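You operate a simulated robot arm through the tools that you are given. There is no shell and no other tool. Be economical: measure what you need, move in short steps, check, and stop when the job is done.

You run a simulated two-armed robot. Do the job below in one go: nothing can be reset, and whatever is moved stays where it is left.

TASK
On the folding table, fold the yellow cloth in half, so that its two long edges meet.

Only the result counts: the job must be done as asked and must still hold three seconds after the hand-in. Knocking over, shifting, dropping, spilling or breaking anything else fails it. Flat cloth is picked up by pressing the open fingertips on it (5 to 10 N) and closing them slowly along it; thin cloth reads only 2 to 8 mm in the jaws.

THE ROBOT
Two 7-joint arms with two-finger parallel grippers on one trunk, on a base that drives. Base frame: it is fixed to the floor where the robot stands at the start and does not move with it; the origin is under the middle of the robot, x ahead of it, y to its left, z up; the surface under the hand at the start is at about z = 740. Units: mm, degrees, N and s.
The left shoulder is at the start at [70, 163, 1070], the right one opposite. With the tool pointing down near the work surface each hand reaches from about 400 to 880 mm from the robot's upright axis, wherever it stands, measured 20 degrees to its own side. Places, roughly: folding table [700, 0, 700]. Payload 3.43 kg a hand.
Tool frame (each hand has its own): the origin (TCP) lies between the finger pads and is the grasp point; the fingertips stand 34 mm ahead of it; z points along the fingers, y is the line along which they close. Largest opening 128 mm; finger width 24, thickness 12; the body of the gripper, 48 by 130 mm, starts 96 mm behind the TCP.
Orientation is that of the tool frame in the base frame, as a unit quaternion [w, x, y, z]. With the fingers straight down and closing along the base's y, the tool's x points along the base's -x, its y along +y and its z along -z.

THE INTERFACE
- The arms move only by the tool drive_tool. It takes "left_commands", "right_commands" or both (then of equal length, played together; a hand with none holds still); each is a list of rows, each a list of 7 numbers: the turn, a rotation vector about the base's x, y, z in degrees, then the shift along the base's x, y, z in mm, then the gripper command, from -1 (fully open) to 1 (shut), values between in proportion. In form: [[wx, wy, wz, dx, dy, dz, gripper], ...]. A call has 1 to 8 rows; each row is the pose to reach, as a shift and turn from the pose commanded when the call began. Rows are played at 5 a second. More than 50 mm and 8.6 degrees between two rows, or a gripper value outside its range, and nothing of the call is played. Where a pose cannot be reached the arm comes as near as it can. A force on the tool above 40 N (or 10 N above the force at the start of the call, whichever is more), or a blocked arm, ends the call early, and 0.2 s more pass. The fingers move at their own pace (about 153 mm/s each) and stop on an object; they squeeze with about 32 N. The grip force told is the motor's: it shows also when the fingers shut on nothing. Time passes only in rows, and 0.2 s behind the last, so rows that repeat a pose let the fingers close. The reply holds the time, the measured pose of the TCP, the force on the tool along the base axes, the opening and the grip force, in the units named above and with some noise, with the torque about the TCP (base axes, N m) and any sound that the robot's microphone picked up, and new pictures: "show" is both (left out), scene, wrist or none (wrist: the cameras of the hands that moved).
- Cameras (640 x 400 px; columns grow to the right, rows downward): "scene" is now at [133.3, -28.2, 1293.3]; the picture's right is [-0.21, -0.98, 0.00], its down [-0.64, 0.14, -0.75] and it looks along [0.74, -0.15, -0.66] (base axes); focal length 214 px, centre (320, 200). "left" rides on the left gripper at [76, 11, -160] in its tool frame; the picture's right is [-0.15, 0.99, 0.00], its down [-0.88, -0.13, -0.46] and it looks along [-0.45, -0.07, 0.89] (tool axes); focal length 234 px, centre (320, 200). "right" rides on the right gripper at [76, -11, -160] in its tool frame; the picture's right is [0.15, 0.99, 0.00], its down [-0.88, 0.13, -0.46] and it looks along [-0.45, 0.07, 0.89] (tool axes); focal length 234 px, centre (320, 200). There is no depth. A picture from a camera that has moved, and an enlarged one, comes with that camera's place and axes in the base frame and with its lens. The place of the scene camera against the robot may be out by one fixed shift of up to 12 mm in any direction.
- move_column(by): slides the trunk up (or, below 0, down) by that many mm; the arms and the scene camera ride with it, the base frame stays. It gives what a move gives, with no picture.
- drive_base(legs): drives the robot by 1 to 6 legs, each [ahead, left, turn to the left] in mm, mm and degrees, along the robot's own axes; the way and the turn of a leg run together, so that a leg with both is an arc; at most 1500 mm and 180 degrees a leg. The arms and the cameras ride along, it lands a little off, and it stops where it bumps. It gives what a move gives, and a new picture of the scene camera.
- turn_head(pan, tilt): turns the head with the scene camera to pan (to the left, within 86 degrees either way) and tilt (down, from -29 to 69), counted from straight ahead of the robot. It gives what a move gives, and a new picture of the scene camera.
- inspect(camera, box): a new picture of the part [left, top, right, bottom] of that camera's present view, enlarged. The clock stands still meanwhile.
- job_done(): hands the job in; it is judged then, once.

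Go step by step. Nothing tells you exact positions but the pictures and the camera data: compare them with the known pose of the tool, close in by small moves and look again before you grip or let go. The budget is 120 turns and 260 pictures, counting those below and the enlarged ones. Unless the task says otherwise, let go and move clear before handing in, and close with one line.

The tools are called after ">>>" by a JSON object that holds its "api" and its "payload". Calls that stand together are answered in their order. drive_tool: Moves the arms, as the interface text tells. Its arguments: {"type":"object","properties":{"left_commands":{"type":"array","items":{"type":"array","items":{"type":"number"}}},"right_commands":{"type":"array","items":{"type":"array","items":{"type":"number"}}},"show":{"type":"string","enum":["both","scene","wrist","none"]}},"required":[]} The other tools are called the same way: move_column (by) slides the trunk up or down; drive_base (legs) drives the base; turn_head (pan, tilt) turns the head that bears the scene camera; inspect (camera, box) takes an enlarged picture of a part of a camera's view; job_done () hands the job in.

At the start:

```text
t: 0.0
left_tcp_pos: [706.5, 117.3, 982.2]
left_tcp_rot: [0.0, -0.001, 1.0, 0.0]
left_force: [0.0, 0.5, 0.3]
left_torque: [-0.01, 0.0, 0.01]
left_width: 128.1
left_grip_force: 0.1
right_tcp_pos: [361.7, -377.1, 893.4]
right_tcp_rot: [0.0, 0.0, 1.0, 0.001]
right_force: [0.4, 0.1, 0.2]
right_torque: [-0.01, -0.01, -0.02]
right_width: 128.0
right_grip_force: 0.1
trunk travel left (down, up): [-550.0, 390.0]
robot x, y, heading: [0.2, -2.3, 0.1]
head pan, tilt: [-11.8, 41.1]
```

scene: 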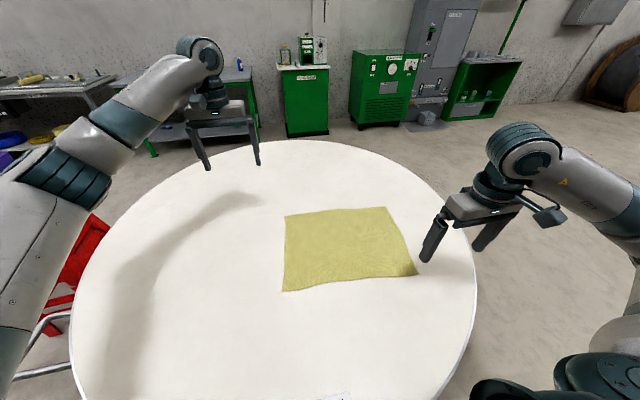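
right: 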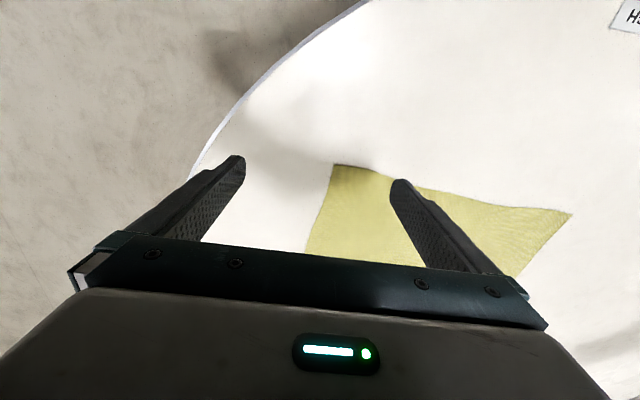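
left: 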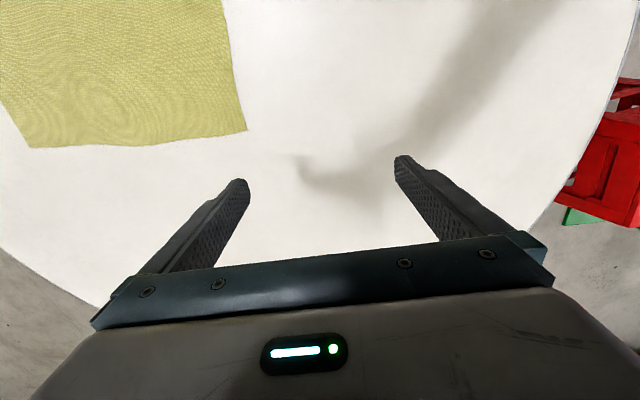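

The yellow cloth lies with its long edges (about 380 mm) running along y. The far edge is at x≈660–700, the near edge at x≈390–420, and y runs from about +10 to −390. It lies to the robot's right, so I look around before shifting the base.

>>> {"api": "turn_head", "payload": {"pan": -75, "tilt": 45}}

>>> {"api": "turn_head", "payload": {"pan": -20, "tilt": 55}}

```text
t: 1.3
left_tcp_pos: [706.8, 117.3, 982.9]
left_tcp_rot: [0.0, -0.001, 1.0, 0.0]
left_force: [0.7, -0.5, -0.9]
left_torque: [-0.01, -0.02, 0.0]
left_width: 127.8
left_grip_force: 0.0
right_tcp_pos: [360.8, -376.4, 893.3]
right_tcp_rot: [0.001, 0.0, 1.0, 0.001]
right_force: [0.6, 0.1, 0.1]
right_torque: [0.0, -0.02, 0.02]
right_width: 127.9
right_grip_force: 0.0
trunk travel left (down, up): [-550.0, 390.0]
robot x, y, heading: [1.6, 1.1, 0.0]
head pan, tilt: [-75.0, 45.0]
camera scene: at [71.9, -89.4, 1287.7], right [-0.97, -0.26, 0.0], down [-0.18, 0.68, -0.71], along [0.18, -0.68, -0.71], focal length 214 px, centre (320, 200)
```

scene: 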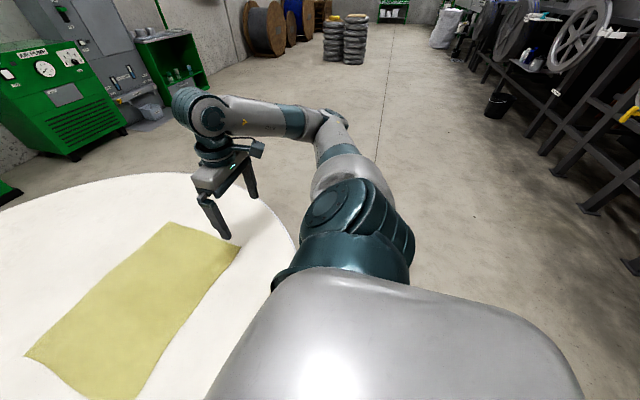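

```text
t: 2.6
left_tcp_pos: [706.0, 118.0, 981.8]
left_tcp_rot: [0.0, -0.001, 1.0, 0.0]
left_force: [0.4, -0.9, 0.6]
left_torque: [0.01, 0.0, -0.03]
left_width: 127.8
left_grip_force: 0.1
right_tcp_pos: [359.9, -377.2, 892.1]
right_tcp_rot: [0.0, 0.0, 1.0, -0.001]
right_force: [0.2, -0.4, 0.1]
right_torque: [-0.01, -0.05, 0.03]
right_width: 128.1
right_grip_force: 0.0
trunk travel left (down, up): [-550.0, 390.0]
robot x, y, heading: [-3.4, 0.0, 0.0]
head pan, tilt: [-20.0, 55.0]
camera scene: at [118.5, -35.6, 1274.3], right [-0.34, -0.94, 0.0], down [-0.77, 0.28, -0.57], along [0.54, -0.2, -0.82], focal length 214 px, centre (320, 200)
```

scene: 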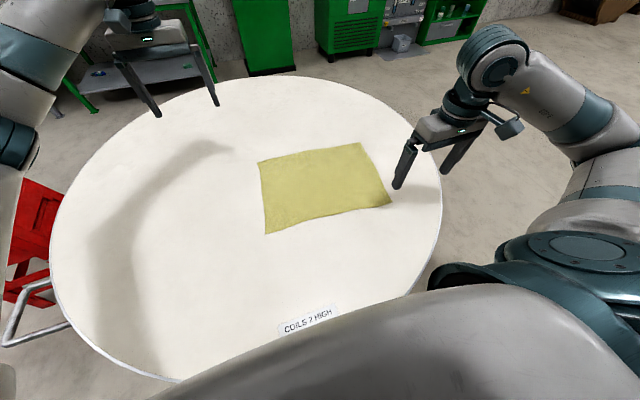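

The floor is clear behind and to the right. I'll back up a little and slide right so the cloth sits centred between the arms.

>>> {"api": "drive_base", "payload": {"legs": [[-100, 0, 0], [0, -185, 0]]}}

>>> {"api": "turn_head", "payload": {"pan": 0, "tilt": 48}}

```text
t: 4.9
left_tcp_pos: [606.6, -73.4, 983.1]
left_tcp_rot: [-0.001, 0.0, 1.0, 0.001]
left_force: [-0.7, -0.2, -0.3]
left_torque: [0.0, 0.02, -0.01]
left_width: 128.1
left_grip_force: 0.0
right_tcp_pos: [257.5, -569.1, 892.9]
right_tcp_rot: [0.001, 0.001, 1.0, 0.0]
right_force: [0.2, -0.4, 0.7]
right_torque: [0.02, 0.03, 0.04]
right_width: 128.0
right_grip_force: 0.1
trunk travel left (down, up): [-550.0, 390.0]
robot x, y, heading: [-104.6, -191.0, 0.0]
head pan, tilt: [-20.0, 55.0]
camera scene: at [16.9, -225.9, 1274.2], right [-0.34, -0.94, 0.0], down [-0.77, 0.28, -0.57], along [0.54, -0.2, -0.82], focal length 214 px, centre (320, 200)
```

scene: 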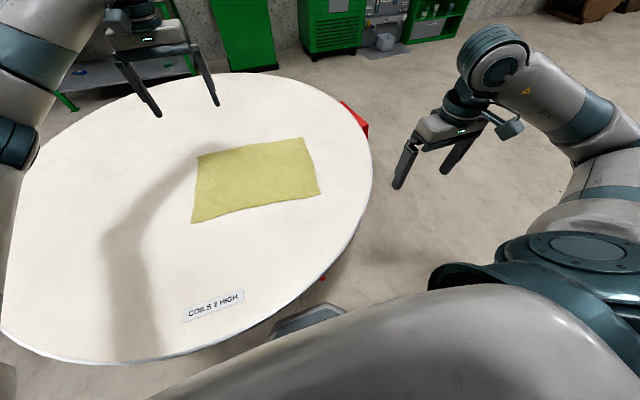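

```text
t: 5.7
left_tcp_pos: [604.4, -72.4, 981.2]
left_tcp_rot: [0.0, -0.001, 1.0, 0.0]
left_force: [-1.1, 0.1, 0.9]
left_torque: [-0.03, 0.01, -0.02]
left_width: 127.9
left_grip_force: 0.0
right_tcp_pos: [257.9, -567.6, 893.6]
right_tcp_rot: [0.0, 0.001, 1.0, -0.001]
right_force: [-0.4, -0.9, 0.3]
right_torque: [0.07, -0.02, 0.0]
right_width: 128.1
right_grip_force: 0.1
trunk travel left (down, up): [-550.0, 390.0]
robot x, y, heading: [-106.5, -189.9, 0.0]
head pan, tilt: [0.0, 48.0]
camera scene: at [28.0, -200.3, 1283.5], right [0.0, -1.0, 0.0], down [-0.74, 0.0, -0.67], along [0.67, 0.0, -0.74], focal length 214 px, centre (320, 200)
```

scene: 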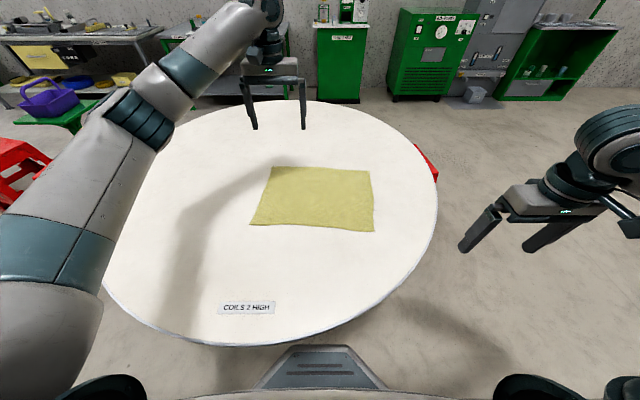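

Good placement. I zoom in to measure the corners.

>>> {"api": "inspect", "payload": {"camera": "scene", "box": [230, 150, 390, 250]}}

```text
4.00 times, centred on (310, 200) of scene
camera zoom: at [28.0, -200.3, 1283.5], right [0.0, -1.0, 0.0], down [-0.74, 0.0, -0.67], along [0.67, 0.0, -0.74], focal length 858 px, centre (360, 200)
```

zoom: 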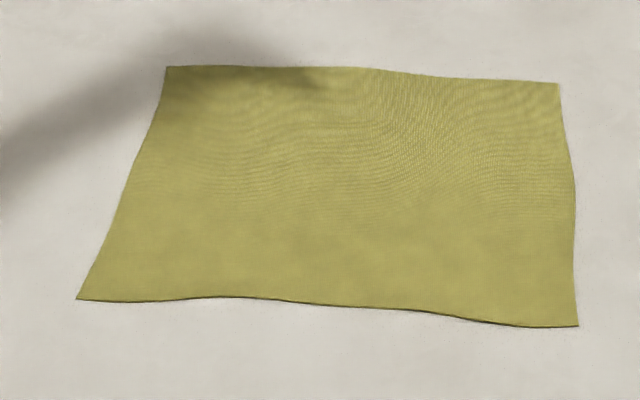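

The cloth is about 386×282 mm, rotated slightly. I'll bring both hands above the near corners (D≈[418,19], C≈[392,−365]) and refine with the wrist cameras.

>>> {"api": "drive_tool", "payload": {"left_commands": [[0, 0, 0, -29, 11, -22, 0.3], [0, 0, 0, -59, 22, -44, 0.3], [0, 0, 0, -88, 33, -66, 0.3], [0, 0, 0, -118, 44, -88, 0.3], [0, 0, 0, -147, 55, -110, 0.3], [0, 0, 0, -176, 65, -131, 0.3], [0, 0, 0, -176, 65, -131, 0.3]], "right_commands": [[0, 0, 0, 25, 38, -7, 0.3], [0, 0, 0, 49, 76, -14, 0.3], [0, 0, 0, 74, 114, -21, 0.3], [0, 0, 0, 98, 151, -28, 0.3], [0, 0, 0, 123, 189, -35, 0.3], [0, 0, 0, 148, 227, -43, 0.3], [0, 0, 0, 148, 227, -43, 0.3]]}}

```text
t: 7.3
left_tcp_pos: [427.3, -11.2, 854.0]
left_tcp_rot: [0.0, 0.0, 1.0, 0.0]
left_force: [1.1, 0.1, -0.2]
left_torque: [-0.02, 0.01, 0.0]
left_width: 44.8
left_grip_force: 0.0
right_tcp_pos: [406.4, -340.6, 849.6]
right_tcp_rot: [-0.001, 0.002, 1.0, 0.0]
right_force: [-0.4, -0.1, 1.0]
right_torque: [0.05, 0.0, -0.01]
right_width: 44.7
right_grip_force: 0.0
trunk travel left (down, up): [-550.0, 390.0]
robot x, y, heading: [-101.9, -189.2, -0.3]
head pan, tilt: [0.0, 48.0]
camera scene: at [27.8, -201.7, 1283.5], right [0.0, -1.0, 0.0], down [-0.74, 0.0, -0.67], along [0.67, 0.0, -0.74], focal length 214 px, centre (320, 200)
camera right: at [331.7, -351.7, 1007.9], right [-0.14, 0.99, 0.0], down [0.88, 0.13, 0.46], along [0.45, 0.07, -0.89], focal length 234 px, centre (320, 200)
camera left: at [351.0, 0.1, 1013.9], right [0.15, 0.99, 0.0], down [0.88, -0.13, 0.46], along [0.45, -0.07, -0.89], focal length 234 px, centre (320, 200)
```

scene: 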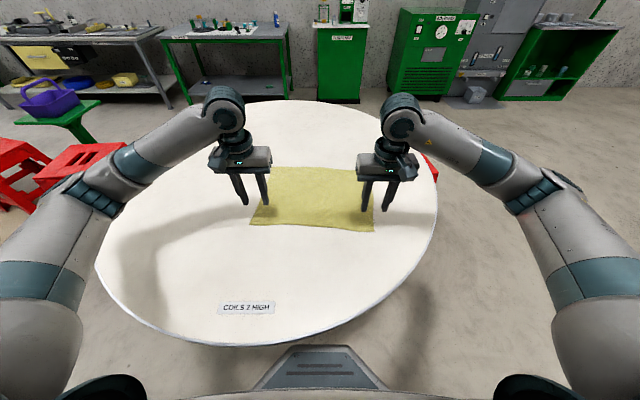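
right: 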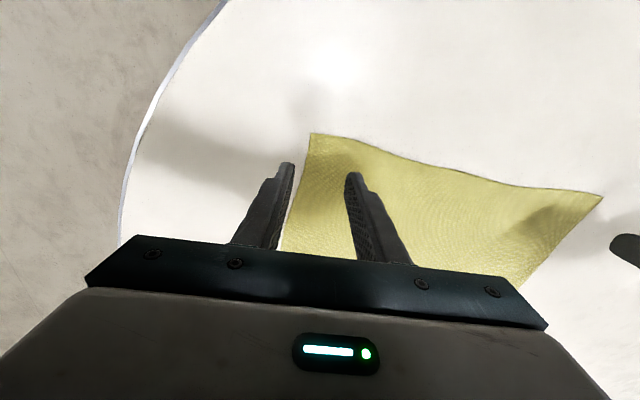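
left: 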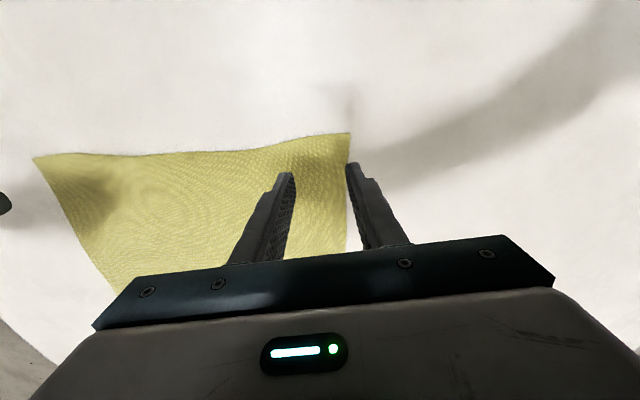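

From the wrist cameras, corner D is at ≈(408,25) and C at ≈(385,−354), so the scene camera is off by about 10 mm. I correct the positions and descend to just above the cloth.

>>> {"api": "drive_tool", "payload": {"left_commands": [[0, 0, 0, -9, 10, -20, 0.3], [0, 0, 0, -9, 10, -45, 0.3], [0, 0, 0, -9, 10, -64, 0.3]], "right_commands": [[0, 0, 0, -8, 10, -20, 0.3], [0, 0, 0, -8, 10, -42, 0.3], [0, 0, 0, -8, 10, -60, 0.3]]}}

```text
t: 8.1
left_tcp_pos: [419.6, 1.3, 791.3]
left_tcp_rot: [0.0, 0.001, 1.0, 0.0]
left_force: [0.0, 0.0, -0.7]
left_torque: [0.01, 0.03, 0.0]
left_width: 45.0
left_grip_force: 0.0
right_tcp_pos: [397.6, -329.0, 789.8]
right_tcp_rot: [0.001, 0.001, 1.0, -0.001]
right_force: [-0.6, 0.2, -0.7]
right_torque: [-0.02, 0.01, 0.03]
right_width: 44.6
right_grip_force: 0.0
trunk travel left (down, up): [-550.0, 390.0]
robot x, y, heading: [-98.9, -187.9, -0.0]
head pan, tilt: [0.0, 48.0]
camera scene: at [28.1, -200.0, 1283.5], right [0.0, -1.0, 0.0], down [-0.74, 0.0, -0.67], along [0.67, 0.0, -0.74], focal length 214 px, centre (320, 200)
camera right: at [322.8, -341.2, 949.4], right [-0.14, 0.99, 0.0], down [0.88, 0.13, 0.46], along [0.45, 0.07, -0.89], focal length 234 px, centre (320, 200)
camera left: at [341.6, 12.5, 949.9], right [0.15, 0.99, 0.0], down [0.88, -0.13, 0.46], along [0.45, -0.07, -0.89], focal length 234 px, centre (320, 200)
```

scene: 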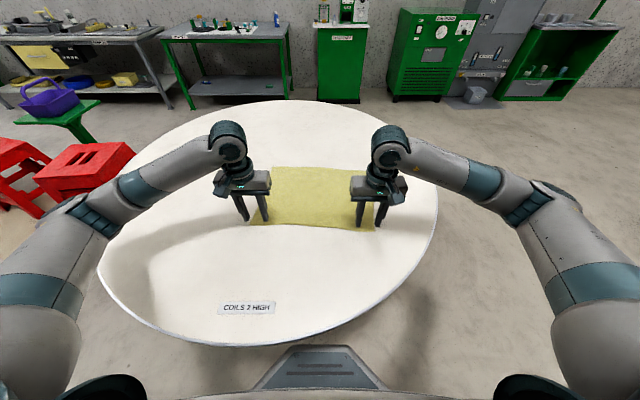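
right: 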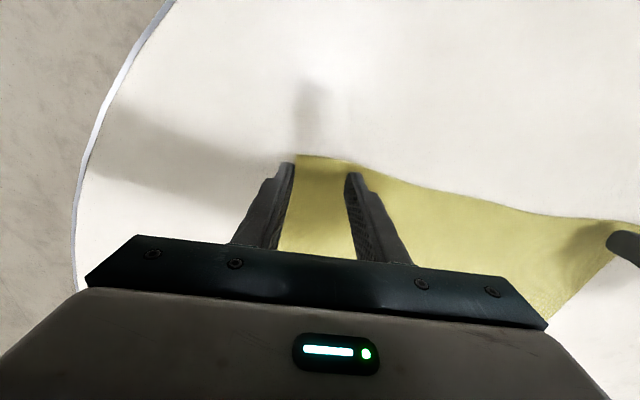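
left: 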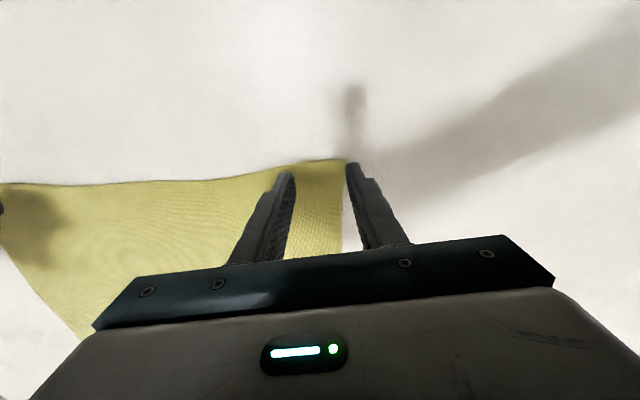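

>>> {"api": "inspect", "payload": {"camera": "right", "box": [250, 140, 410, 240]}}

>>> {"api": "inspect", "payload": {"camera": "left", "box": [240, 140, 400, 240]}}

```text
4.00 times, centred on (330, 190) of right
camera zoom: at [322.8, -341.2, 949.4], right [-0.14, 0.99, 0.0], down [0.88, 0.13, 0.46], along [0.45, 0.07, -0.89], focal length 937 px, centre (280, 240)
```

zoom: 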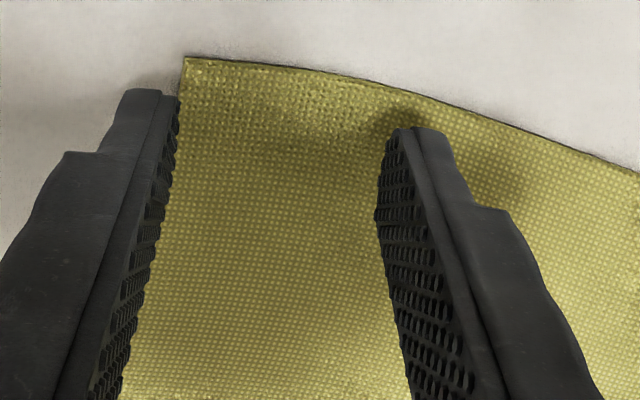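

```text
4.00 times, centred on (320, 190) of left
camera zoom: at [341.6, 12.5, 949.9], right [0.15, 0.99, 0.0], down [0.88, -0.13, 0.46], along [0.45, -0.07, -0.89], focal length 937 px, centre (320, 240)
```

zoom: 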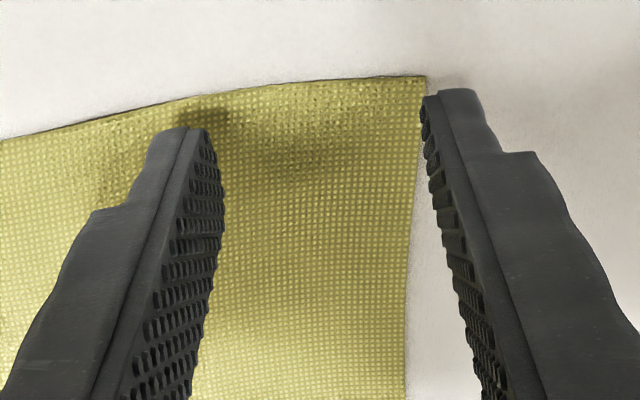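

The outer fingers sit just past the side edges. I shift each hand 6–7 mm inward, narrow the opening and go down to near contact.

>>> {"api": "drive_tool", "payload": {"left_commands": [[0, 0, 0, 0, -6, 0, 0.47], [0, 0, 0, 0, -6, -8, 0.47], [0, 0, 0, 0, -6, -14, 0.47], [0, 0, 0, 0, -6, -16, 0.47]], "right_commands": [[0, 0, 0, 0, 7, 0, 0.47], [0, 0, 0, 0, 7, -7, 0.47], [0, 0, 0, 0, 7, -12, 0.47], [0, 0, 0, 0, 7, -14, 0.47]], "show": "none"}}

```text
t: 9.1
left_tcp_pos: [419.3, -4.4, 776.1]
left_tcp_rot: [0.004, 0.0, 1.0, -0.001]
left_force: [-0.5, 1.6, 30.9]
left_torque: [0.17, 0.04, -0.05]
left_width: 34.1
left_grip_force: 0.0
right_tcp_pos: [396.4, -323.1, 777.2]
right_tcp_rot: [0.001, 0.001, 1.0, -0.001]
right_force: [0.2, -0.4, -0.9]
right_torque: [0.01, -0.01, -0.02]
right_width: 33.9
right_grip_force: 0.0
trunk travel left (down, up): [-550.0, 390.0]
robot x, y, heading: [-103.0, -191.1, 0.0]
head pan, tilt: [0.0, 48.0]
```

Left is pressing too hard (31 N) and right hasn't touched yet. I fine-tune both.

>>> {"api": "drive_tool", "payload": {"left_commands": [[0, 0, 0, 0, 0, 1.2, 0.47]], "right_commands": [[0, 0, 0, 0, 0, -1.2, 0.47]], "show": "none"}}

```text
t: 9.5
left_tcp_pos: [419.8, -4.9, 775.2]
left_tcp_rot: [0.003, 0.0, 1.0, 0.0]
left_force: [5.7, 2.2, 32.5]
left_torque: [0.1, -0.12, -0.06]
left_width: 34.2
left_grip_force: 0.0
right_tcp_pos: [396.2, -323.1, 775.6]
right_tcp_rot: [0.001, 0.001, 1.0, 0.0]
right_force: [0.4, -0.3, 0.1]
right_torque: [0.0, -0.01, -0.01]
right_width: 33.6
right_grip_force: 0.1
trunk travel left (down, up): [-550.0, 390.0]
robot x, y, heading: [-102.8, -190.2, -0.2]
head pan, tilt: [0.0, 48.0]
```

>>> {"api": "drive_tool", "payload": {"left_commands": [[0, 0, 0, 0, 0, 1.5, 0.47], [0, 0, 0, 0, 0, 1.5, 0.47]], "right_commands": [[0, 0, 0, 0, 0, -1, 0.47], [0, 0, 0, 0, 0, -1, 0.47]], "show": "none"}}

```text
t: 10.1
left_tcp_pos: [419.1, -3.7, 775.6]
left_tcp_rot: [0.0, 0.0, 1.0, 0.0]
left_force: [3.9, 1.7, 24.2]
left_torque: [0.1, -0.14, -0.02]
left_width: 33.9
left_grip_force: 0.0
right_tcp_pos: [397.2, -323.8, 775.9]
right_tcp_rot: [0.0, 0.002, 1.0, 0.0]
right_force: [-1.3, -0.5, 4.6]
right_torque: [-0.06, 0.04, -0.02]
right_width: 33.8
right_grip_force: 0.1
trunk travel left (down, up): [-550.0, 390.0]
robot x, y, heading: [-95.3, -185.9, -0.2]
head pan, tilt: [0.0, 48.0]
```

>>> {"api": "drive_tool", "payload": {"left_commands": [[0, 0, 0, 0, 0, 2.7, 0.47], [0, 0, 0, 0, 0, 2.7, 0.47]], "right_commands": [[0, 0, 0, 0, 0, -0.6, 0.47], [0, 0, 0, 0, 0, -0.6, 0.47]], "show": "none"}}

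```text
t: 10.7
left_tcp_pos: [419.5, -4.7, 777.4]
left_tcp_rot: [0.0, 0.001, 1.0, 0.0]
left_force: [0.2, -0.5, 0.5]
left_torque: [0.01, -0.02, -0.02]
left_width: 33.8
left_grip_force: 0.1
right_tcp_pos: [396.5, -323.4, 775.3]
right_tcp_rot: [0.002, 0.001, 1.0, 0.0]
right_force: [-3.2, -2.6, 19.1]
right_torque: [-0.14, 0.1, -0.02]
right_width: 34.2
right_grip_force: 0.0
trunk travel left (down, up): [-550.0, 390.0]
robot x, y, heading: [-100.4, -189.6, -0.2]
head pan, tilt: [0.0, 48.0]
```

Steep stiffness, about 20 N/mm. I make small corrections.

>>> {"api": "drive_tool", "payload": {"left_commands": [[0, 0, 0, 0, 0, -1.6, 0.47], [0, 0, 0, 0, 0, -1.6, 0.47]], "right_commands": [[0, 0, 0, 0, 0, 0.4, 0.47], [0, 0, 0, 0, 0, 0.4, 0.47]], "show": "none"}}

```text
t: 11.3
left_tcp_pos: [420.3, -4.9, 777.3]
left_tcp_rot: [-0.001, 0.0, 1.0, 0.0]
left_force: [0.3, -0.1, 0.2]
left_torque: [-0.03, -0.01, 0.01]
left_width: 34.0
left_grip_force: 0.1
right_tcp_pos: [397.9, -323.5, 776.1]
right_tcp_rot: [0.002, 0.001, 1.0, 0.0]
right_force: [2.1, -3.6, 25.5]
right_torque: [-0.18, 0.06, 0.04]
right_width: 33.7
right_grip_force: 0.1
trunk travel left (down, up): [-550.0, 390.0]
robot x, y, heading: [-100.3, -184.9, -0.3]
head pan, tilt: [0.0, 48.0]
```

>>> {"api": "drive_tool", "payload": {"left_commands": [[0, 0, 0, 0, 0, -0.7, 0.47], [0, 0, 0, 0, 0, -0.7, 0.47]], "right_commands": [[0, 0, 0, 0, 0, 1.2, 0.47], [0, 0, 0, 0, 0, 1.2, 0.47]], "show": "none"}}

```text
t: 11.9
left_tcp_pos: [420.7, -5.4, 774.8]
left_tcp_rot: [0.0, 0.0, 1.0, 0.0]
left_force: [-1.2, 0.0, 1.8]
left_torque: [0.04, 0.03, 0.02]
left_width: 33.8
left_grip_force: 0.0
right_tcp_pos: [397.1, -323.3, 775.5]
right_tcp_rot: [0.0, 0.001, 1.0, 0.0]
right_force: [1.4, -3.0, 15.0]
right_torque: [-0.12, -0.02, -0.02]
right_width: 33.9
right_grip_force: 0.1
trunk travel left (down, up): [-550.0, 390.0]
robot x, y, heading: [-102.9, -190.2, -0.4]
head pan, tilt: [0.0, 48.0]
```

>>> {"api": "drive_tool", "payload": {"left_commands": [[0, 0, 0, 0, 0, -0.7, 0.47], [0, 0, 0, 0, 0, -0.7, 0.47]], "right_commands": [[0, 0, 0, 0, 0, 0.8, 0.47], [0, 0, 0, 0, 0, 0.8, 0.47]], "show": "none"}}

```text
t: 12.5
left_tcp_pos: [418.6, -5.3, 775.6]
left_tcp_rot: [0.001, 0.0, 1.0, 0.0]
left_force: [-1.1, 1.9, 15.2]
left_torque: [0.11, 0.06, 0.02]
left_width: 33.9
left_grip_force: 0.0
right_tcp_pos: [397.0, -322.0, 775.7]
right_tcp_rot: [0.0, 0.0, 1.0, 0.0]
right_force: [-0.3, 0.6, -0.8]
right_torque: [-0.02, 0.0, -0.01]
right_width: 33.7
right_grip_force: 0.1
trunk travel left (down, up): [-550.0, 390.0]
robot x, y, heading: [-102.1, -191.5, -0.4]
head pan, tilt: [0.0, 48.0]
```

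>>> {"api": "drive_tool", "payload": {"left_commands": [[0, 0, 0, 0, 0, -0.3, 0.47], [0, 0, 0, 0, 0, -0.3, 0.55], [0, 0, 0, 0, 0, -0.3, 0.63], [0, 0, 0, 0, 0, -0.3, 0.71], [0, 0, 0, 0, 0, -0.3, 0.79], [0, 0, 0, 0, 0, -0.3, 0.87], [0, 0, 0, 0, 0, -0.3, 0.95], [0, 0, 0, 0, 0, -0.3, 1]], "right_commands": [[0, 0, 0, 0, 0, -0.5, 0.47], [0, 0, 0, 0, 0, -0.5, 0.55], [0, 0, 0, 0, 0, -0.5, 0.63], [0, 0, 0, 0, 0, -0.5, 0.71], [0, 0, 0, 0, 0, -0.5, 0.79], [0, 0, 0, 0, 0, -0.5, 0.87], [0, 0, 0, 0, 0, -0.5, 0.95], [0, 0, 0, 0, 0, -0.5, 1]], "show": "wrist"}}

```text
t: 14.3
left_tcp_pos: [418.2, -6.6, 774.9]
left_tcp_rot: [0.001, -0.001, 1.0, 0.0]
left_force: [1.0, -1.1, 26.2]
left_torque: [0.01, 0.01, 0.0]
left_width: 2.1
left_grip_force: 31.7
right_tcp_pos: [396.9, -322.8, 777.7]
right_tcp_rot: [0.001, 0.0, 1.0, -0.001]
right_force: [0.1, 0.0, -0.6]
right_torque: [0.0, 0.01, -0.02]
right_width: 0.3
right_grip_force: 32.0
trunk travel left (down, up): [-550.0, 390.0]
robot x, y, heading: [-100.2, -187.8, 0.0]
head pan, tilt: [0.0, 48.0]
camera right: at [321.5, -334.6, 936.4], right [-0.14, 0.99, 0.0], down [0.88, 0.13, 0.46], along [0.45, 0.07, -0.89], focal length 234 px, centre (320, 200)
camera left: at [342.1, 5.6, 935.3], right [0.15, 0.99, 0.0], down [0.88, -0.13, 0.46], along [0.45, -0.07, -0.89], focal length 234 px, centre (320, 200)
```

right: 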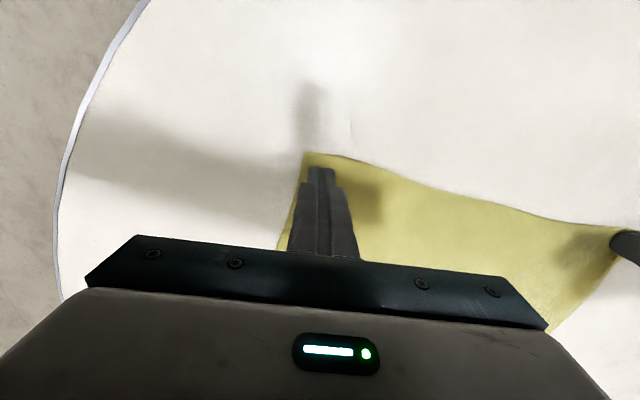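
left: 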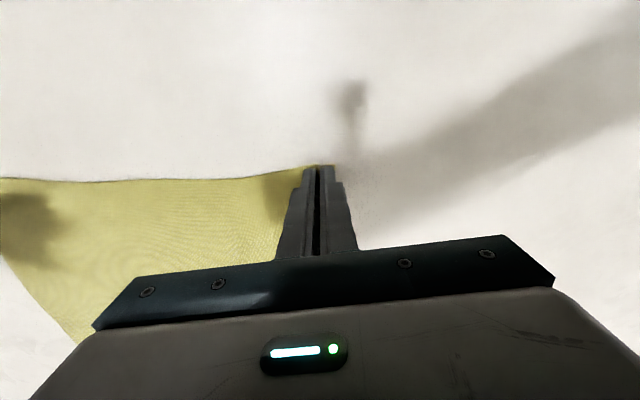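

Left has the cloth (2.1 mm). Right closed on nothing (0.3 mm), so I reopen it and press firmly.

>>> {"api": "drive_tool", "payload": {"right_commands": [[0, 0, 0, 0, 0, 0, 0.47], [0, 0, 0, 0, 0, -0.8, 0.47], [0, 0, 0, 0, 0, -0.8, 0.47]], "left_commands": [[0, 0, 0, 0, 0, 1, 1], [0, 0, 0, 0, 0, 1, 1], [0, 0, 0, 0, 0, 1, 1]], "show": "none"}}

```text
t: 15.1
left_tcp_pos: [419.4, -6.1, 775.2]
left_tcp_rot: [0.001, 0.0, 1.0, 0.0]
left_force: [2.4, -2.1, 17.9]
left_torque: [-0.08, -0.06, -0.01]
left_width: 2.0
left_grip_force: 31.8
right_tcp_pos: [396.3, -322.8, 775.9]
right_tcp_rot: [0.001, 0.001, 1.0, 0.0]
right_force: [-0.1, -0.9, 3.3]
right_torque: [0.0, 0.04, -0.03]
right_width: 33.9
right_grip_force: 0.0
trunk travel left (down, up): [-550.0, 390.0]
robot x, y, heading: [-102.8, -189.0, -0.2]
head pan, tilt: [0.0, 48.0]
```

>>> {"api": "drive_tool", "payload": {"right_commands": [[0, 0, 0, 0, 0, -0.7, 0.47], [0, 0, 0, 0, 0, -0.7, 0.55], [0, 0, 0, 0, 0, -0.7, 0.63], [0, 0, 0, 0, 0, -0.7, 0.71], [0, 0, 0, 0, 0, -0.7, 0.79], [0, 0, 0, 0, 0, -0.7, 0.87], [0, 0, 0, 0, 0, -0.7, 0.95], [0, 0, 0, 0, 0, -0.7, 1]], "show": "wrist"}}

```text
t: 16.9
left_tcp_pos: [418.7, -4.7, 774.8]
left_tcp_rot: [0.0, -0.001, 1.0, 0.0]
left_force: [0.1, -3.9, 9.5]
left_torque: [-0.15, 0.06, 0.01]
left_width: 1.9
left_grip_force: 31.7
right_tcp_pos: [395.6, -321.7, 774.5]
right_tcp_rot: [0.001, 0.001, 1.0, 0.0]
right_force: [1.6, 5.2, 16.2]
right_torque: [0.16, 0.03, -0.02]
right_width: 1.9
right_grip_force: 32.2
trunk travel left (down, up): [-550.0, 390.0]
robot x, y, heading: [-99.8, -190.8, -0.1]
head pan, tilt: [0.0, 48.0]
camera right: at [321.4, -333.4, 934.8], right [-0.14, 0.99, 0.0], down [0.88, 0.13, 0.46], along [0.45, 0.07, -0.89], focal length 234 px, centre (320, 200)
```

right: 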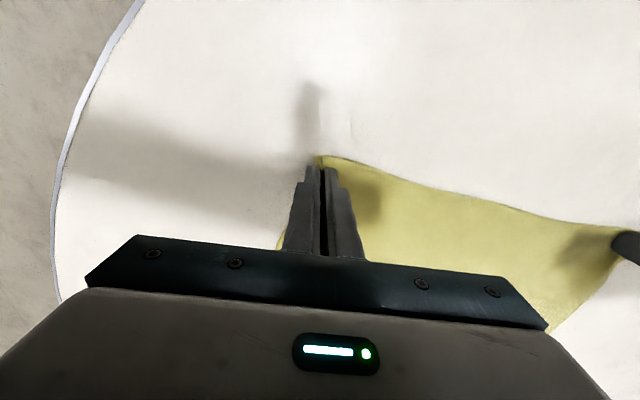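

Both hands hold the cloth. I lift along the fold arc a little and check.

>>> {"api": "drive_tool", "payload": {"left_commands": [[0, 0, 0, 2, 0, 20, 1], [0, 0, 0, 7, -1, 40, 1], [0, 0, 0, 14, -2, 58, 1], [0, 0, 0, 22, -3, 74, 1]], "right_commands": [[0, 0, 0, 2, 0, 20, 1], [0, 0, 0, 7, -1, 40, 1], [0, 0, 0, 14, -2, 58, 1], [0, 0, 0, 22, -3, 74, 1]]}}

```text
t: 17.9
left_tcp_pos: [442.0, -7.0, 848.4]
left_tcp_rot: [-0.001, 0.001, 1.0, -0.001]
left_force: [-1.0, -3.2, 0.3]
left_torque: [-0.07, 0.03, -0.02]
left_width: 2.2
left_grip_force: 32.3
right_tcp_pos: [418.8, -325.9, 848.7]
right_tcp_rot: [0.0, 0.001, 1.0, 0.0]
right_force: [1.0, 2.5, -0.2]
right_torque: [0.06, -0.01, -0.01]
right_width: 2.2
right_grip_force: 32.1
trunk travel left (down, up): [-550.0, 390.0]
robot x, y, heading: [-101.1, -186.0, -0.2]
head pan, tilt: [0.0, 48.0]
camera scene: at [28.0, -200.6, 1283.4], right [0.0, -1.0, 0.0], down [-0.74, 0.0, -0.67], along [0.67, 0.0, -0.74], focal length 214 px, centre (320, 200)
camera right: at [344.0, -337.9, 1008.5], right [-0.15, 0.99, 0.0], down [0.88, 0.13, 0.46], along [0.45, 0.07, -0.89], focal length 234 px, centre (320, 200)
camera left: at [365.6, 4.8, 1009.2], right [0.15, 0.99, 0.0], down [0.88, -0.13, 0.45], along [0.45, -0.07, -0.89], focal length 234 px, centre (320, 200)
```

scene: 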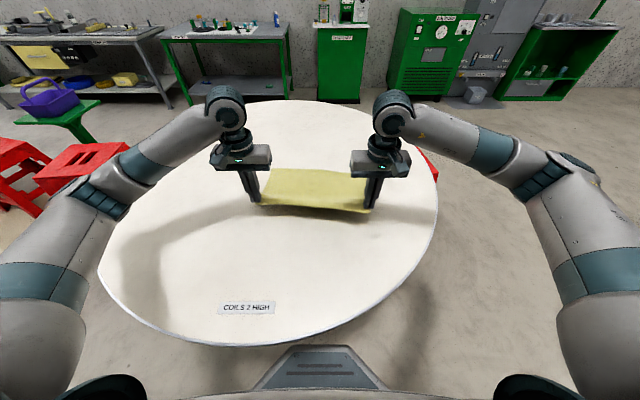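
right: 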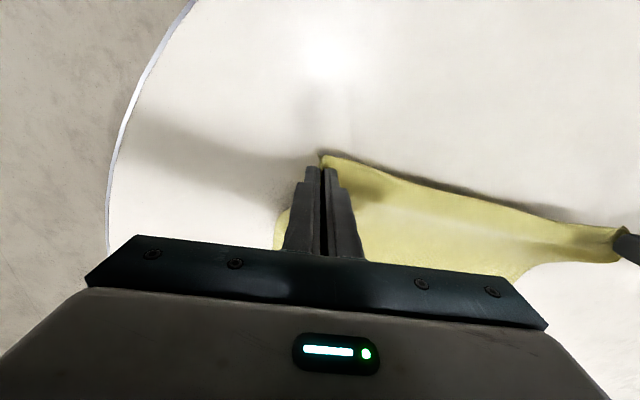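
left: 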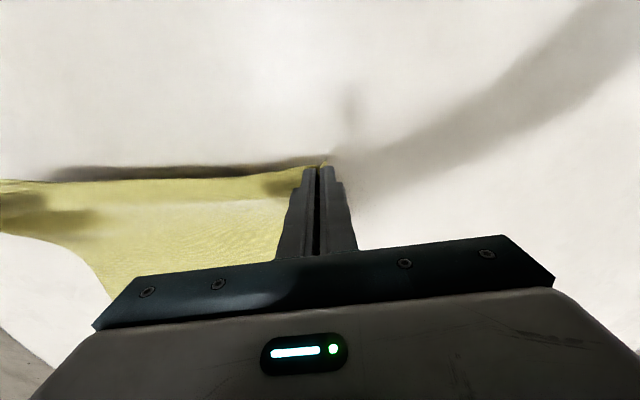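

The cloth hangs taut between the hands. I carry it over the arc to above the far edge.

>>> {"api": "drive_tool", "payload": {"left_commands": [[0, 0, 0, 38, -4, 26, 1], [0, 0, 0, 78, -8, 36, 1], [0, 0, 0, 118, -12, 38, 1], [0, 0, 0, 158, -16, 26, 1], [0, 0, 0, 198, -20, 2, 1], [0, 0, 0, 223, -23, -20, 1], [0, 0, 0, 235, -24, -40, 1]], "right_commands": [[0, 0, 0, 38, -4, 26, 1], [0, 0, 0, 78, -8, 36, 1], [0, 0, 0, 118, -12, 38, 1], [0, 0, 0, 158, -16, 26, 1], [0, 0, 0, 198, -20, 2, 1], [0, 0, 0, 223, -23, -20, 1], [0, 0, 0, 235, -24, -40, 1]]}}

```text
t: 19.5
left_tcp_pos: [678.3, -33.1, 808.7]
left_tcp_rot: [-0.002, 0.0, 1.0, 0.0]
left_force: [0.6, -0.7, 0.0]
left_torque: [-0.03, 0.04, 0.0]
left_width: 1.9
left_grip_force: 32.2
right_tcp_pos: [654.7, -347.3, 808.2]
right_tcp_rot: [0.0, 0.001, 1.0, 0.0]
right_force: [-0.4, 0.7, 0.9]
right_torque: [0.01, 0.01, -0.06]
right_width: 2.3
right_grip_force: 31.9
trunk travel left (down, up): [-550.0, 390.0]
robot x, y, heading: [-102.1, -188.3, -0.1]
head pan, tilt: [0.0, 48.0]
camera scene: at [29.2, -200.4, 1283.4], right [0.0, -1.0, 0.0], down [-0.74, 0.0, -0.67], along [0.67, 0.0, -0.74], focal length 214 px, centre (320, 200)
camera right: at [579.2, -359.6, 967.0], right [-0.14, 0.99, 0.0], down [0.88, 0.13, 0.46], along [0.45, 0.07, -0.89], focal length 234 px, centre (320, 200)
camera left: at [600.9, -21.1, 968.3], right [0.15, 0.99, 0.0], down [0.88, -0.13, 0.45], along [0.45, -0.07, -0.89], focal length 234 px, centre (320, 200)
```

scene: 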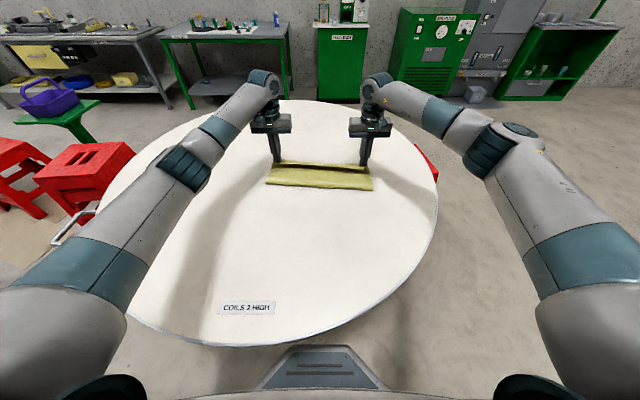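
right: 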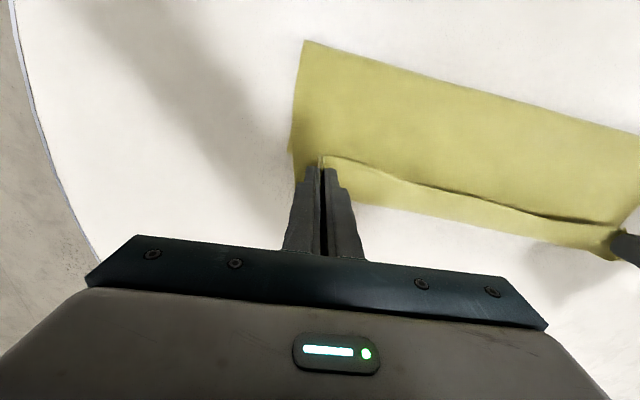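
left: 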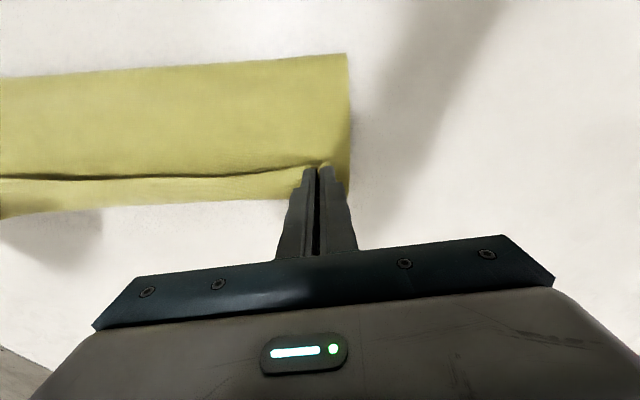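

>>> {"api": "inspect", "payload": {"camera": "scene", "box": [256, 150, 384, 200]}}

>>> {"api": "inspect", "payload": {"camera": "right", "box": [280, 100, 640, 325]}}

```text
5.00 times, centred on (320, 175) of scene
camera zoom: at [29.2, -200.4, 1283.4], right [0.0, -1.0, 0.0], down [-0.74, 0.0, -0.67], along [0.67, 0.0, -0.74], focal length 1072 px, centre (320, 325)
```

zoom: 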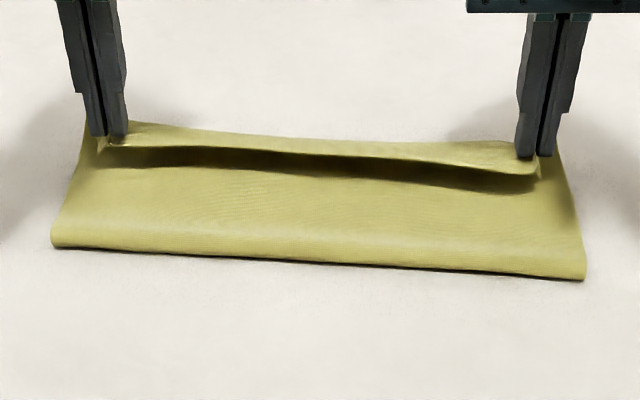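

```text
1.78 times, centred on (460, 212) of right
camera zoom: at [579.2, -359.6, 967.0], right [-0.14, 0.99, 0.0], down [0.88, 0.13, 0.46], along [0.45, 0.07, -0.89], focal length 416 px, centre (71, 178)
```

zoom: 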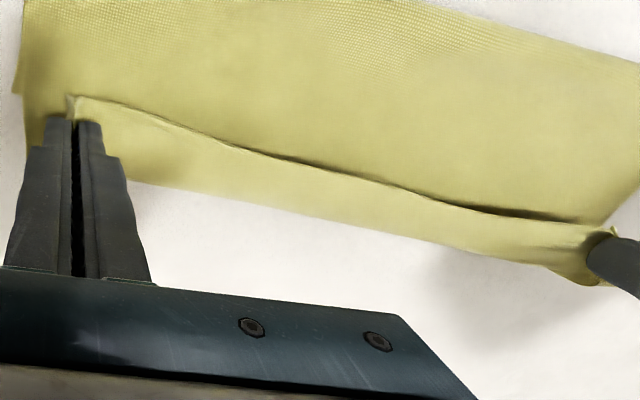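

The hem curls back toward the robot because the grippers cannot flip over. I tilt the fingers so the edge points upward, then look before letting go.

>>> {"api": "drive_tool", "payload": {"left_commands": [[0, 7, 0, 4, 0, 0, 1], [0, 14, 0, 8, 0, 0, 1], [0, 21, 0, 12, 0, 0, 1], [0, 28, 0, 16, 0, 0, 1], [0, 28, 0, 16, 0, 0, 1]], "right_commands": [[0, 7, 0, 4, 0, 0, 1], [0, 14, 0, 8, 0, 0, 1], [0, 21, 0, 12, 0, 0, 1], [0, 28, 0, 16, 0, 0, 1], [0, 28, 0, 16, 0, 0, 1]], "show": "scene"}}

>>> {"api": "inspect", "payload": {"camera": "scene", "box": [256, 130, 384, 210]}}

```text
t: 20.7
left_tcp_pos: [625.7, -5.7, 831.4]
left_tcp_rot: [-0.231, 0.004, 0.973, -0.004]
left_force: [-2.1, -39.6, -1.2]
left_torque: [-1.37, 0.01, 0.37]
left_width: 2.6
left_grip_force: 31.8
left hand out of reach, approached as far as the arm can: row 2, 3, 4, 5
right_tcp_pos: [620.5, -354.1, 817.4]
right_tcp_rot: [-0.242, -0.002, 0.97, 0.003]
right_force: [1.7, 39.4, 1.0]
right_torque: [1.2, -0.05, -0.72]
right_width: 2.6
right_grip_force: 31.9
right hand out of reach, approached as far as the arm can: row 3, 4, 5
trunk travel left (down, up): [-550.0, 390.0]
robot x, y, heading: [-99.3, -190.0, -0.1]
head pan, tilt: [0.0, 48.0]
camera scene: at [27.2, -200.5, 1283.6], right [0.0, -1.0, 0.0], down [-0.74, 0.0, -0.67], along [0.67, 0.0, -0.74], focal length 214 px, centre (320, 200)
```

scene: 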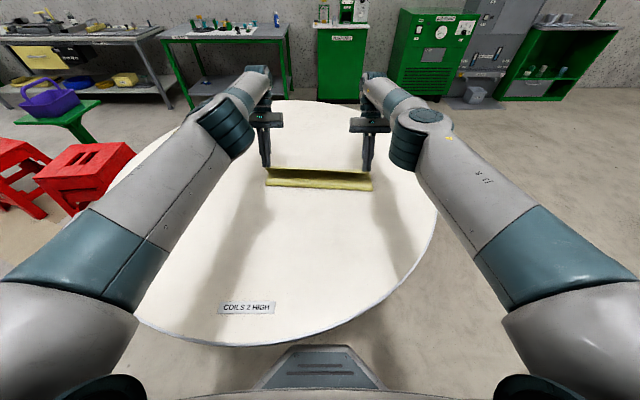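

```text
5.00 times, centred on (320, 170) of scene
camera zoom: at [27.2, -200.5, 1283.6], right [0.0, -1.0, 0.0], down [-0.74, 0.0, -0.67], along [0.67, 0.0, -0.74], focal length 1072 px, centre (320, 350)
```

zoom: 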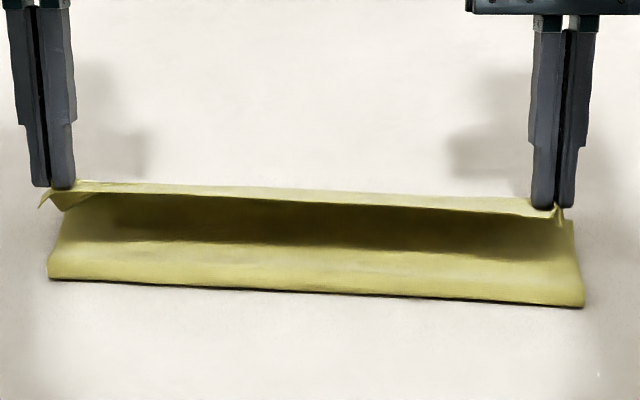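

That was out of reach and stretched the cloth sideways. I return to the upright pose at once.

>>> {"api": "drive_tool", "payload": {"left_commands": [[0, -7, 0, -4, 0, 0, 1], [0, -14, 0, -8, 0, 0, 1], [0, -21, 0, -12, 0, 0, 1], [0, -28, 0, -16, 0, 0, 1], [0, -28, 0, -16, 0, 0, 1]], "right_commands": [[0, -7, 0, -4, 0, 0, 1], [0, -14, 0, -8, 0, 0, 1], [0, -21, 0, -12, 0, 0, 1], [0, -28, 0, -16, 0, 0, 1], [0, -28, 0, -16, 0, 0, 1]], "show": "scene"}}

>>> {"api": "inspect", "payload": {"camera": "scene", "box": [256, 130, 384, 210]}}

```text
t: 21.4
left_tcp_pos: [663.8, -18.4, 837.8]
left_tcp_rot: [-0.15, 0.006, 0.989, -0.006]
left_force: [-0.4, -24.1, -3.5]
left_torque: [-0.71, 0.09, 0.03]
left_width: 1.8
left_grip_force: 32.4
left hand out of reach, approached as far as the arm can: row 1, 2, 3
right_tcp_pos: [661.0, -365.9, 796.3]
right_tcp_rot: [-0.159, 0.06, 0.985, 0.018]
right_force: [0.8, 22.7, 2.3]
right_torque: [0.9, 0.05, -0.35]
right_width: 2.2
right_grip_force: 31.5
right hand out of reach, approached as far as the arm can: row 1, 2
trunk travel left (down, up): [-550.0, 390.0]
robot x, y, heading: [-100.2, -191.2, 0.2]
head pan, tilt: [0.0, 48.0]
stopped in row 3 (right hand): the force on the tool passed its limit at 53 N (the readings are from after the stop); the commanded pose is now the measured one
camera scene: at [30.6, -206.3, 1283.2], right [0.0, -1.0, 0.0], down [-0.74, 0.01, -0.67], along [0.67, 0.0, -0.74], focal length 214 px, centre (320, 200)
```

scene: 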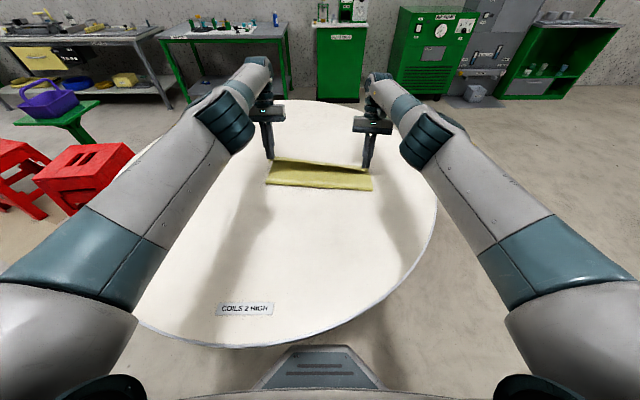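

```text
5.00 times, centred on (320, 170) of scene
camera zoom: at [30.6, -206.3, 1283.2], right [0.0, -1.0, 0.0], down [-0.74, 0.01, -0.67], along [0.67, 0.0, -0.74], focal length 1072 px, centre (320, 350)
```

zoom: 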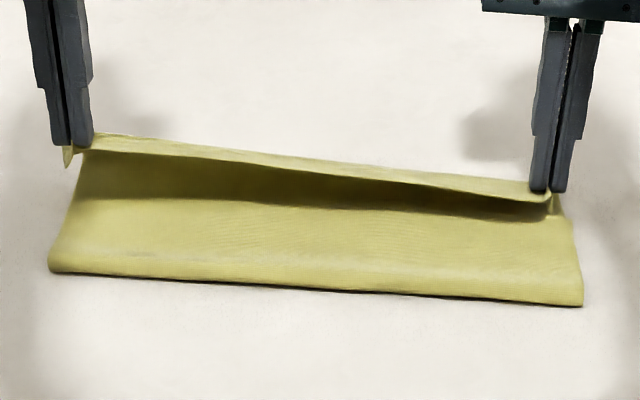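

The hands now hold closer to the corners with about 17° of tilt. I relax the sideways tension, level the left hand and lower both toward the far edge.

>>> {"api": "drive_tool", "payload": {"left_commands": [[0, 0, 0, 0, -6, -5, 1], [0, -6, 0, 6, -7, -20, 1], [0, -12, 0, 12, -7, -36, 1], [0, -12, 0, 14, -7, -46, 1]], "right_commands": [[0, 0, 0, 0, 6, 0, 1], [0, -6, 0, -2, 7, 0, 1], [0, -12, 0, -6, 7, -2, 1], [0, -12, 0, -6, 7, -4, 1]]}}

>>> {"api": "inspect", "payload": {"camera": "scene", "box": [256, 130, 384, 210]}}

```text
t: 22.4
left_tcp_pos: [709.8, -19.5, 802.0]
left_tcp_rot: [-0.048, 0.003, 0.999, -0.004]
left_force: [-3.6, -17.4, -0.7]
left_torque: [-0.61, 0.17, -0.11]
left_width: 1.8
left_grip_force: 32.0
left hand out of reach, approached as far as the arm can: row 2, 3, 4
right_tcp_pos: [651.8, -358.3, 792.2]
right_tcp_rot: [-0.055, 0.061, 0.996, 0.019]
right_force: [4.1, 17.1, 0.5]
right_torque: [0.6, -0.12, -0.11]
right_width: 2.0
right_grip_force: 32.3
trunk travel left (down, up): [-550.0, 390.0]
robot x, y, heading: [-100.8, -190.6, -0.4]
head pan, tilt: [0.0, 48.0]
camera scene: at [28.9, -200.9, 1283.4], right [0.0, -1.0, 0.0], down [-0.74, 0.0, -0.67], along [0.67, 0.0, -0.74], focal length 214 px, centre (320, 200)
camera right: at [594.0, -367.7, 959.0], right [-0.02, 1.0, 0.05], down [0.93, 0.0, 0.36], along [0.36, 0.05, -0.93], focal length 234 px, centre (320, 200)
camera left: at [648.4, -6.4, 968.4], right [0.15, 0.99, -0.02], down [0.92, -0.13, 0.37], along [0.36, -0.08, -0.93], focal length 234 px, centre (320, 200)
```

scene: 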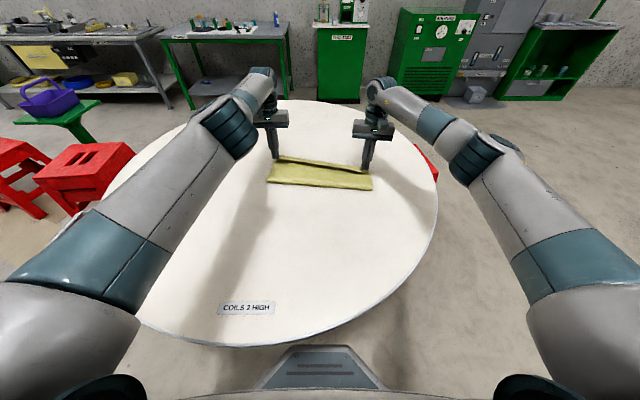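
right: 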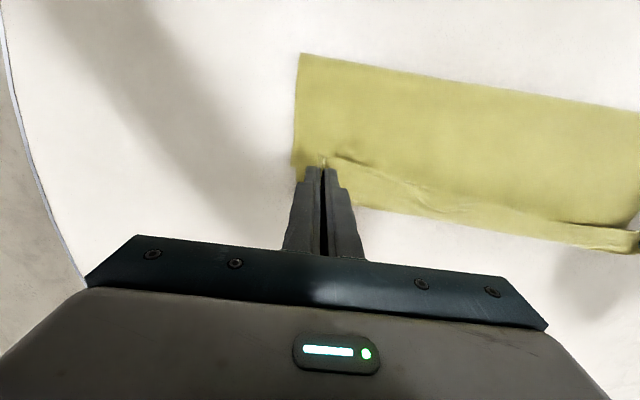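
left: 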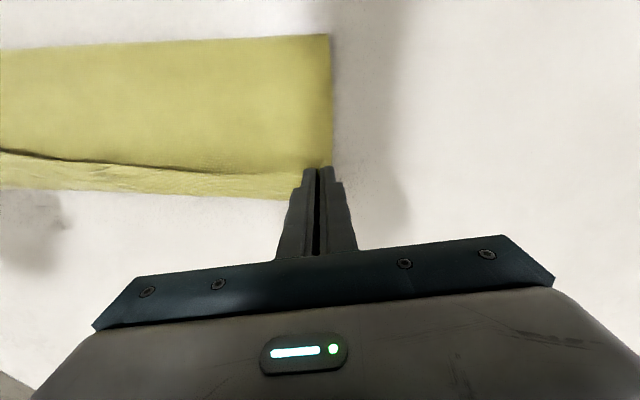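

```text
5.00 times, centred on (320, 170) of scene
camera zoom: at [28.9, -200.9, 1283.4], right [0.0, -1.0, 0.0], down [-0.74, 0.0, -0.67], along [0.67, 0.0, -0.74], focal length 1072 px, centre (320, 350)
```

zoom: 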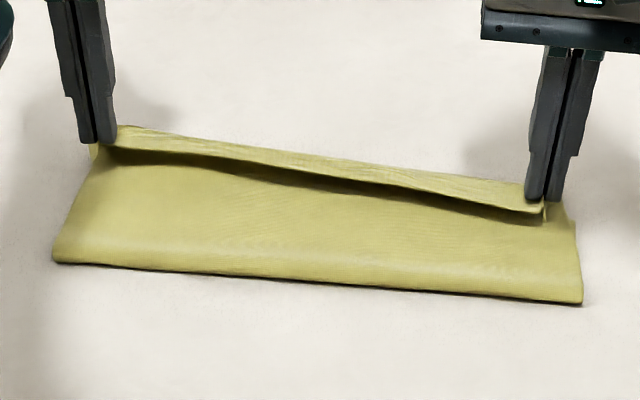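

>>> {"api": "drive_tool", "payload": {"left_commands": [[0, 0, 0, -2, -3, 0, 1], [0, 0, 0, -4, -5, 0, 1], [0, 0, 0, -4, -5, -2, 1]], "right_commands": [[0, 0, 0, 0, 3, 0, 1], [0, 0, 0, 0, 6, -2, 1], [0, 0, 0, 0, 6, -4, 1]], "show": "none"}}

```text
t: 23.2
left_tcp_pos: [709.8, -24.0, 800.7]
left_tcp_rot: [-0.046, 0.002, 0.999, -0.003]
left_force: [-1.7, -5.3, -0.1]
left_torque: [-0.2, 0.07, -0.03]
left_width: 1.9
left_grip_force: 32.0
left hand out of reach, approached as far as the arm can: row 2, 3
right_tcp_pos: [652.3, -352.9, 789.1]
right_tcp_rot: [-0.055, 0.062, 0.996, 0.018]
right_force: [0.7, 5.5, -0.5]
right_torque: [0.19, -0.04, -0.03]
right_width: 2.1
right_grip_force: 31.9
trunk travel left (down, up): [-550.0, 390.0]
robot x, y, heading: [-100.8, -190.2, 0.0]
head pan, tilt: [0.0, 48.0]
```

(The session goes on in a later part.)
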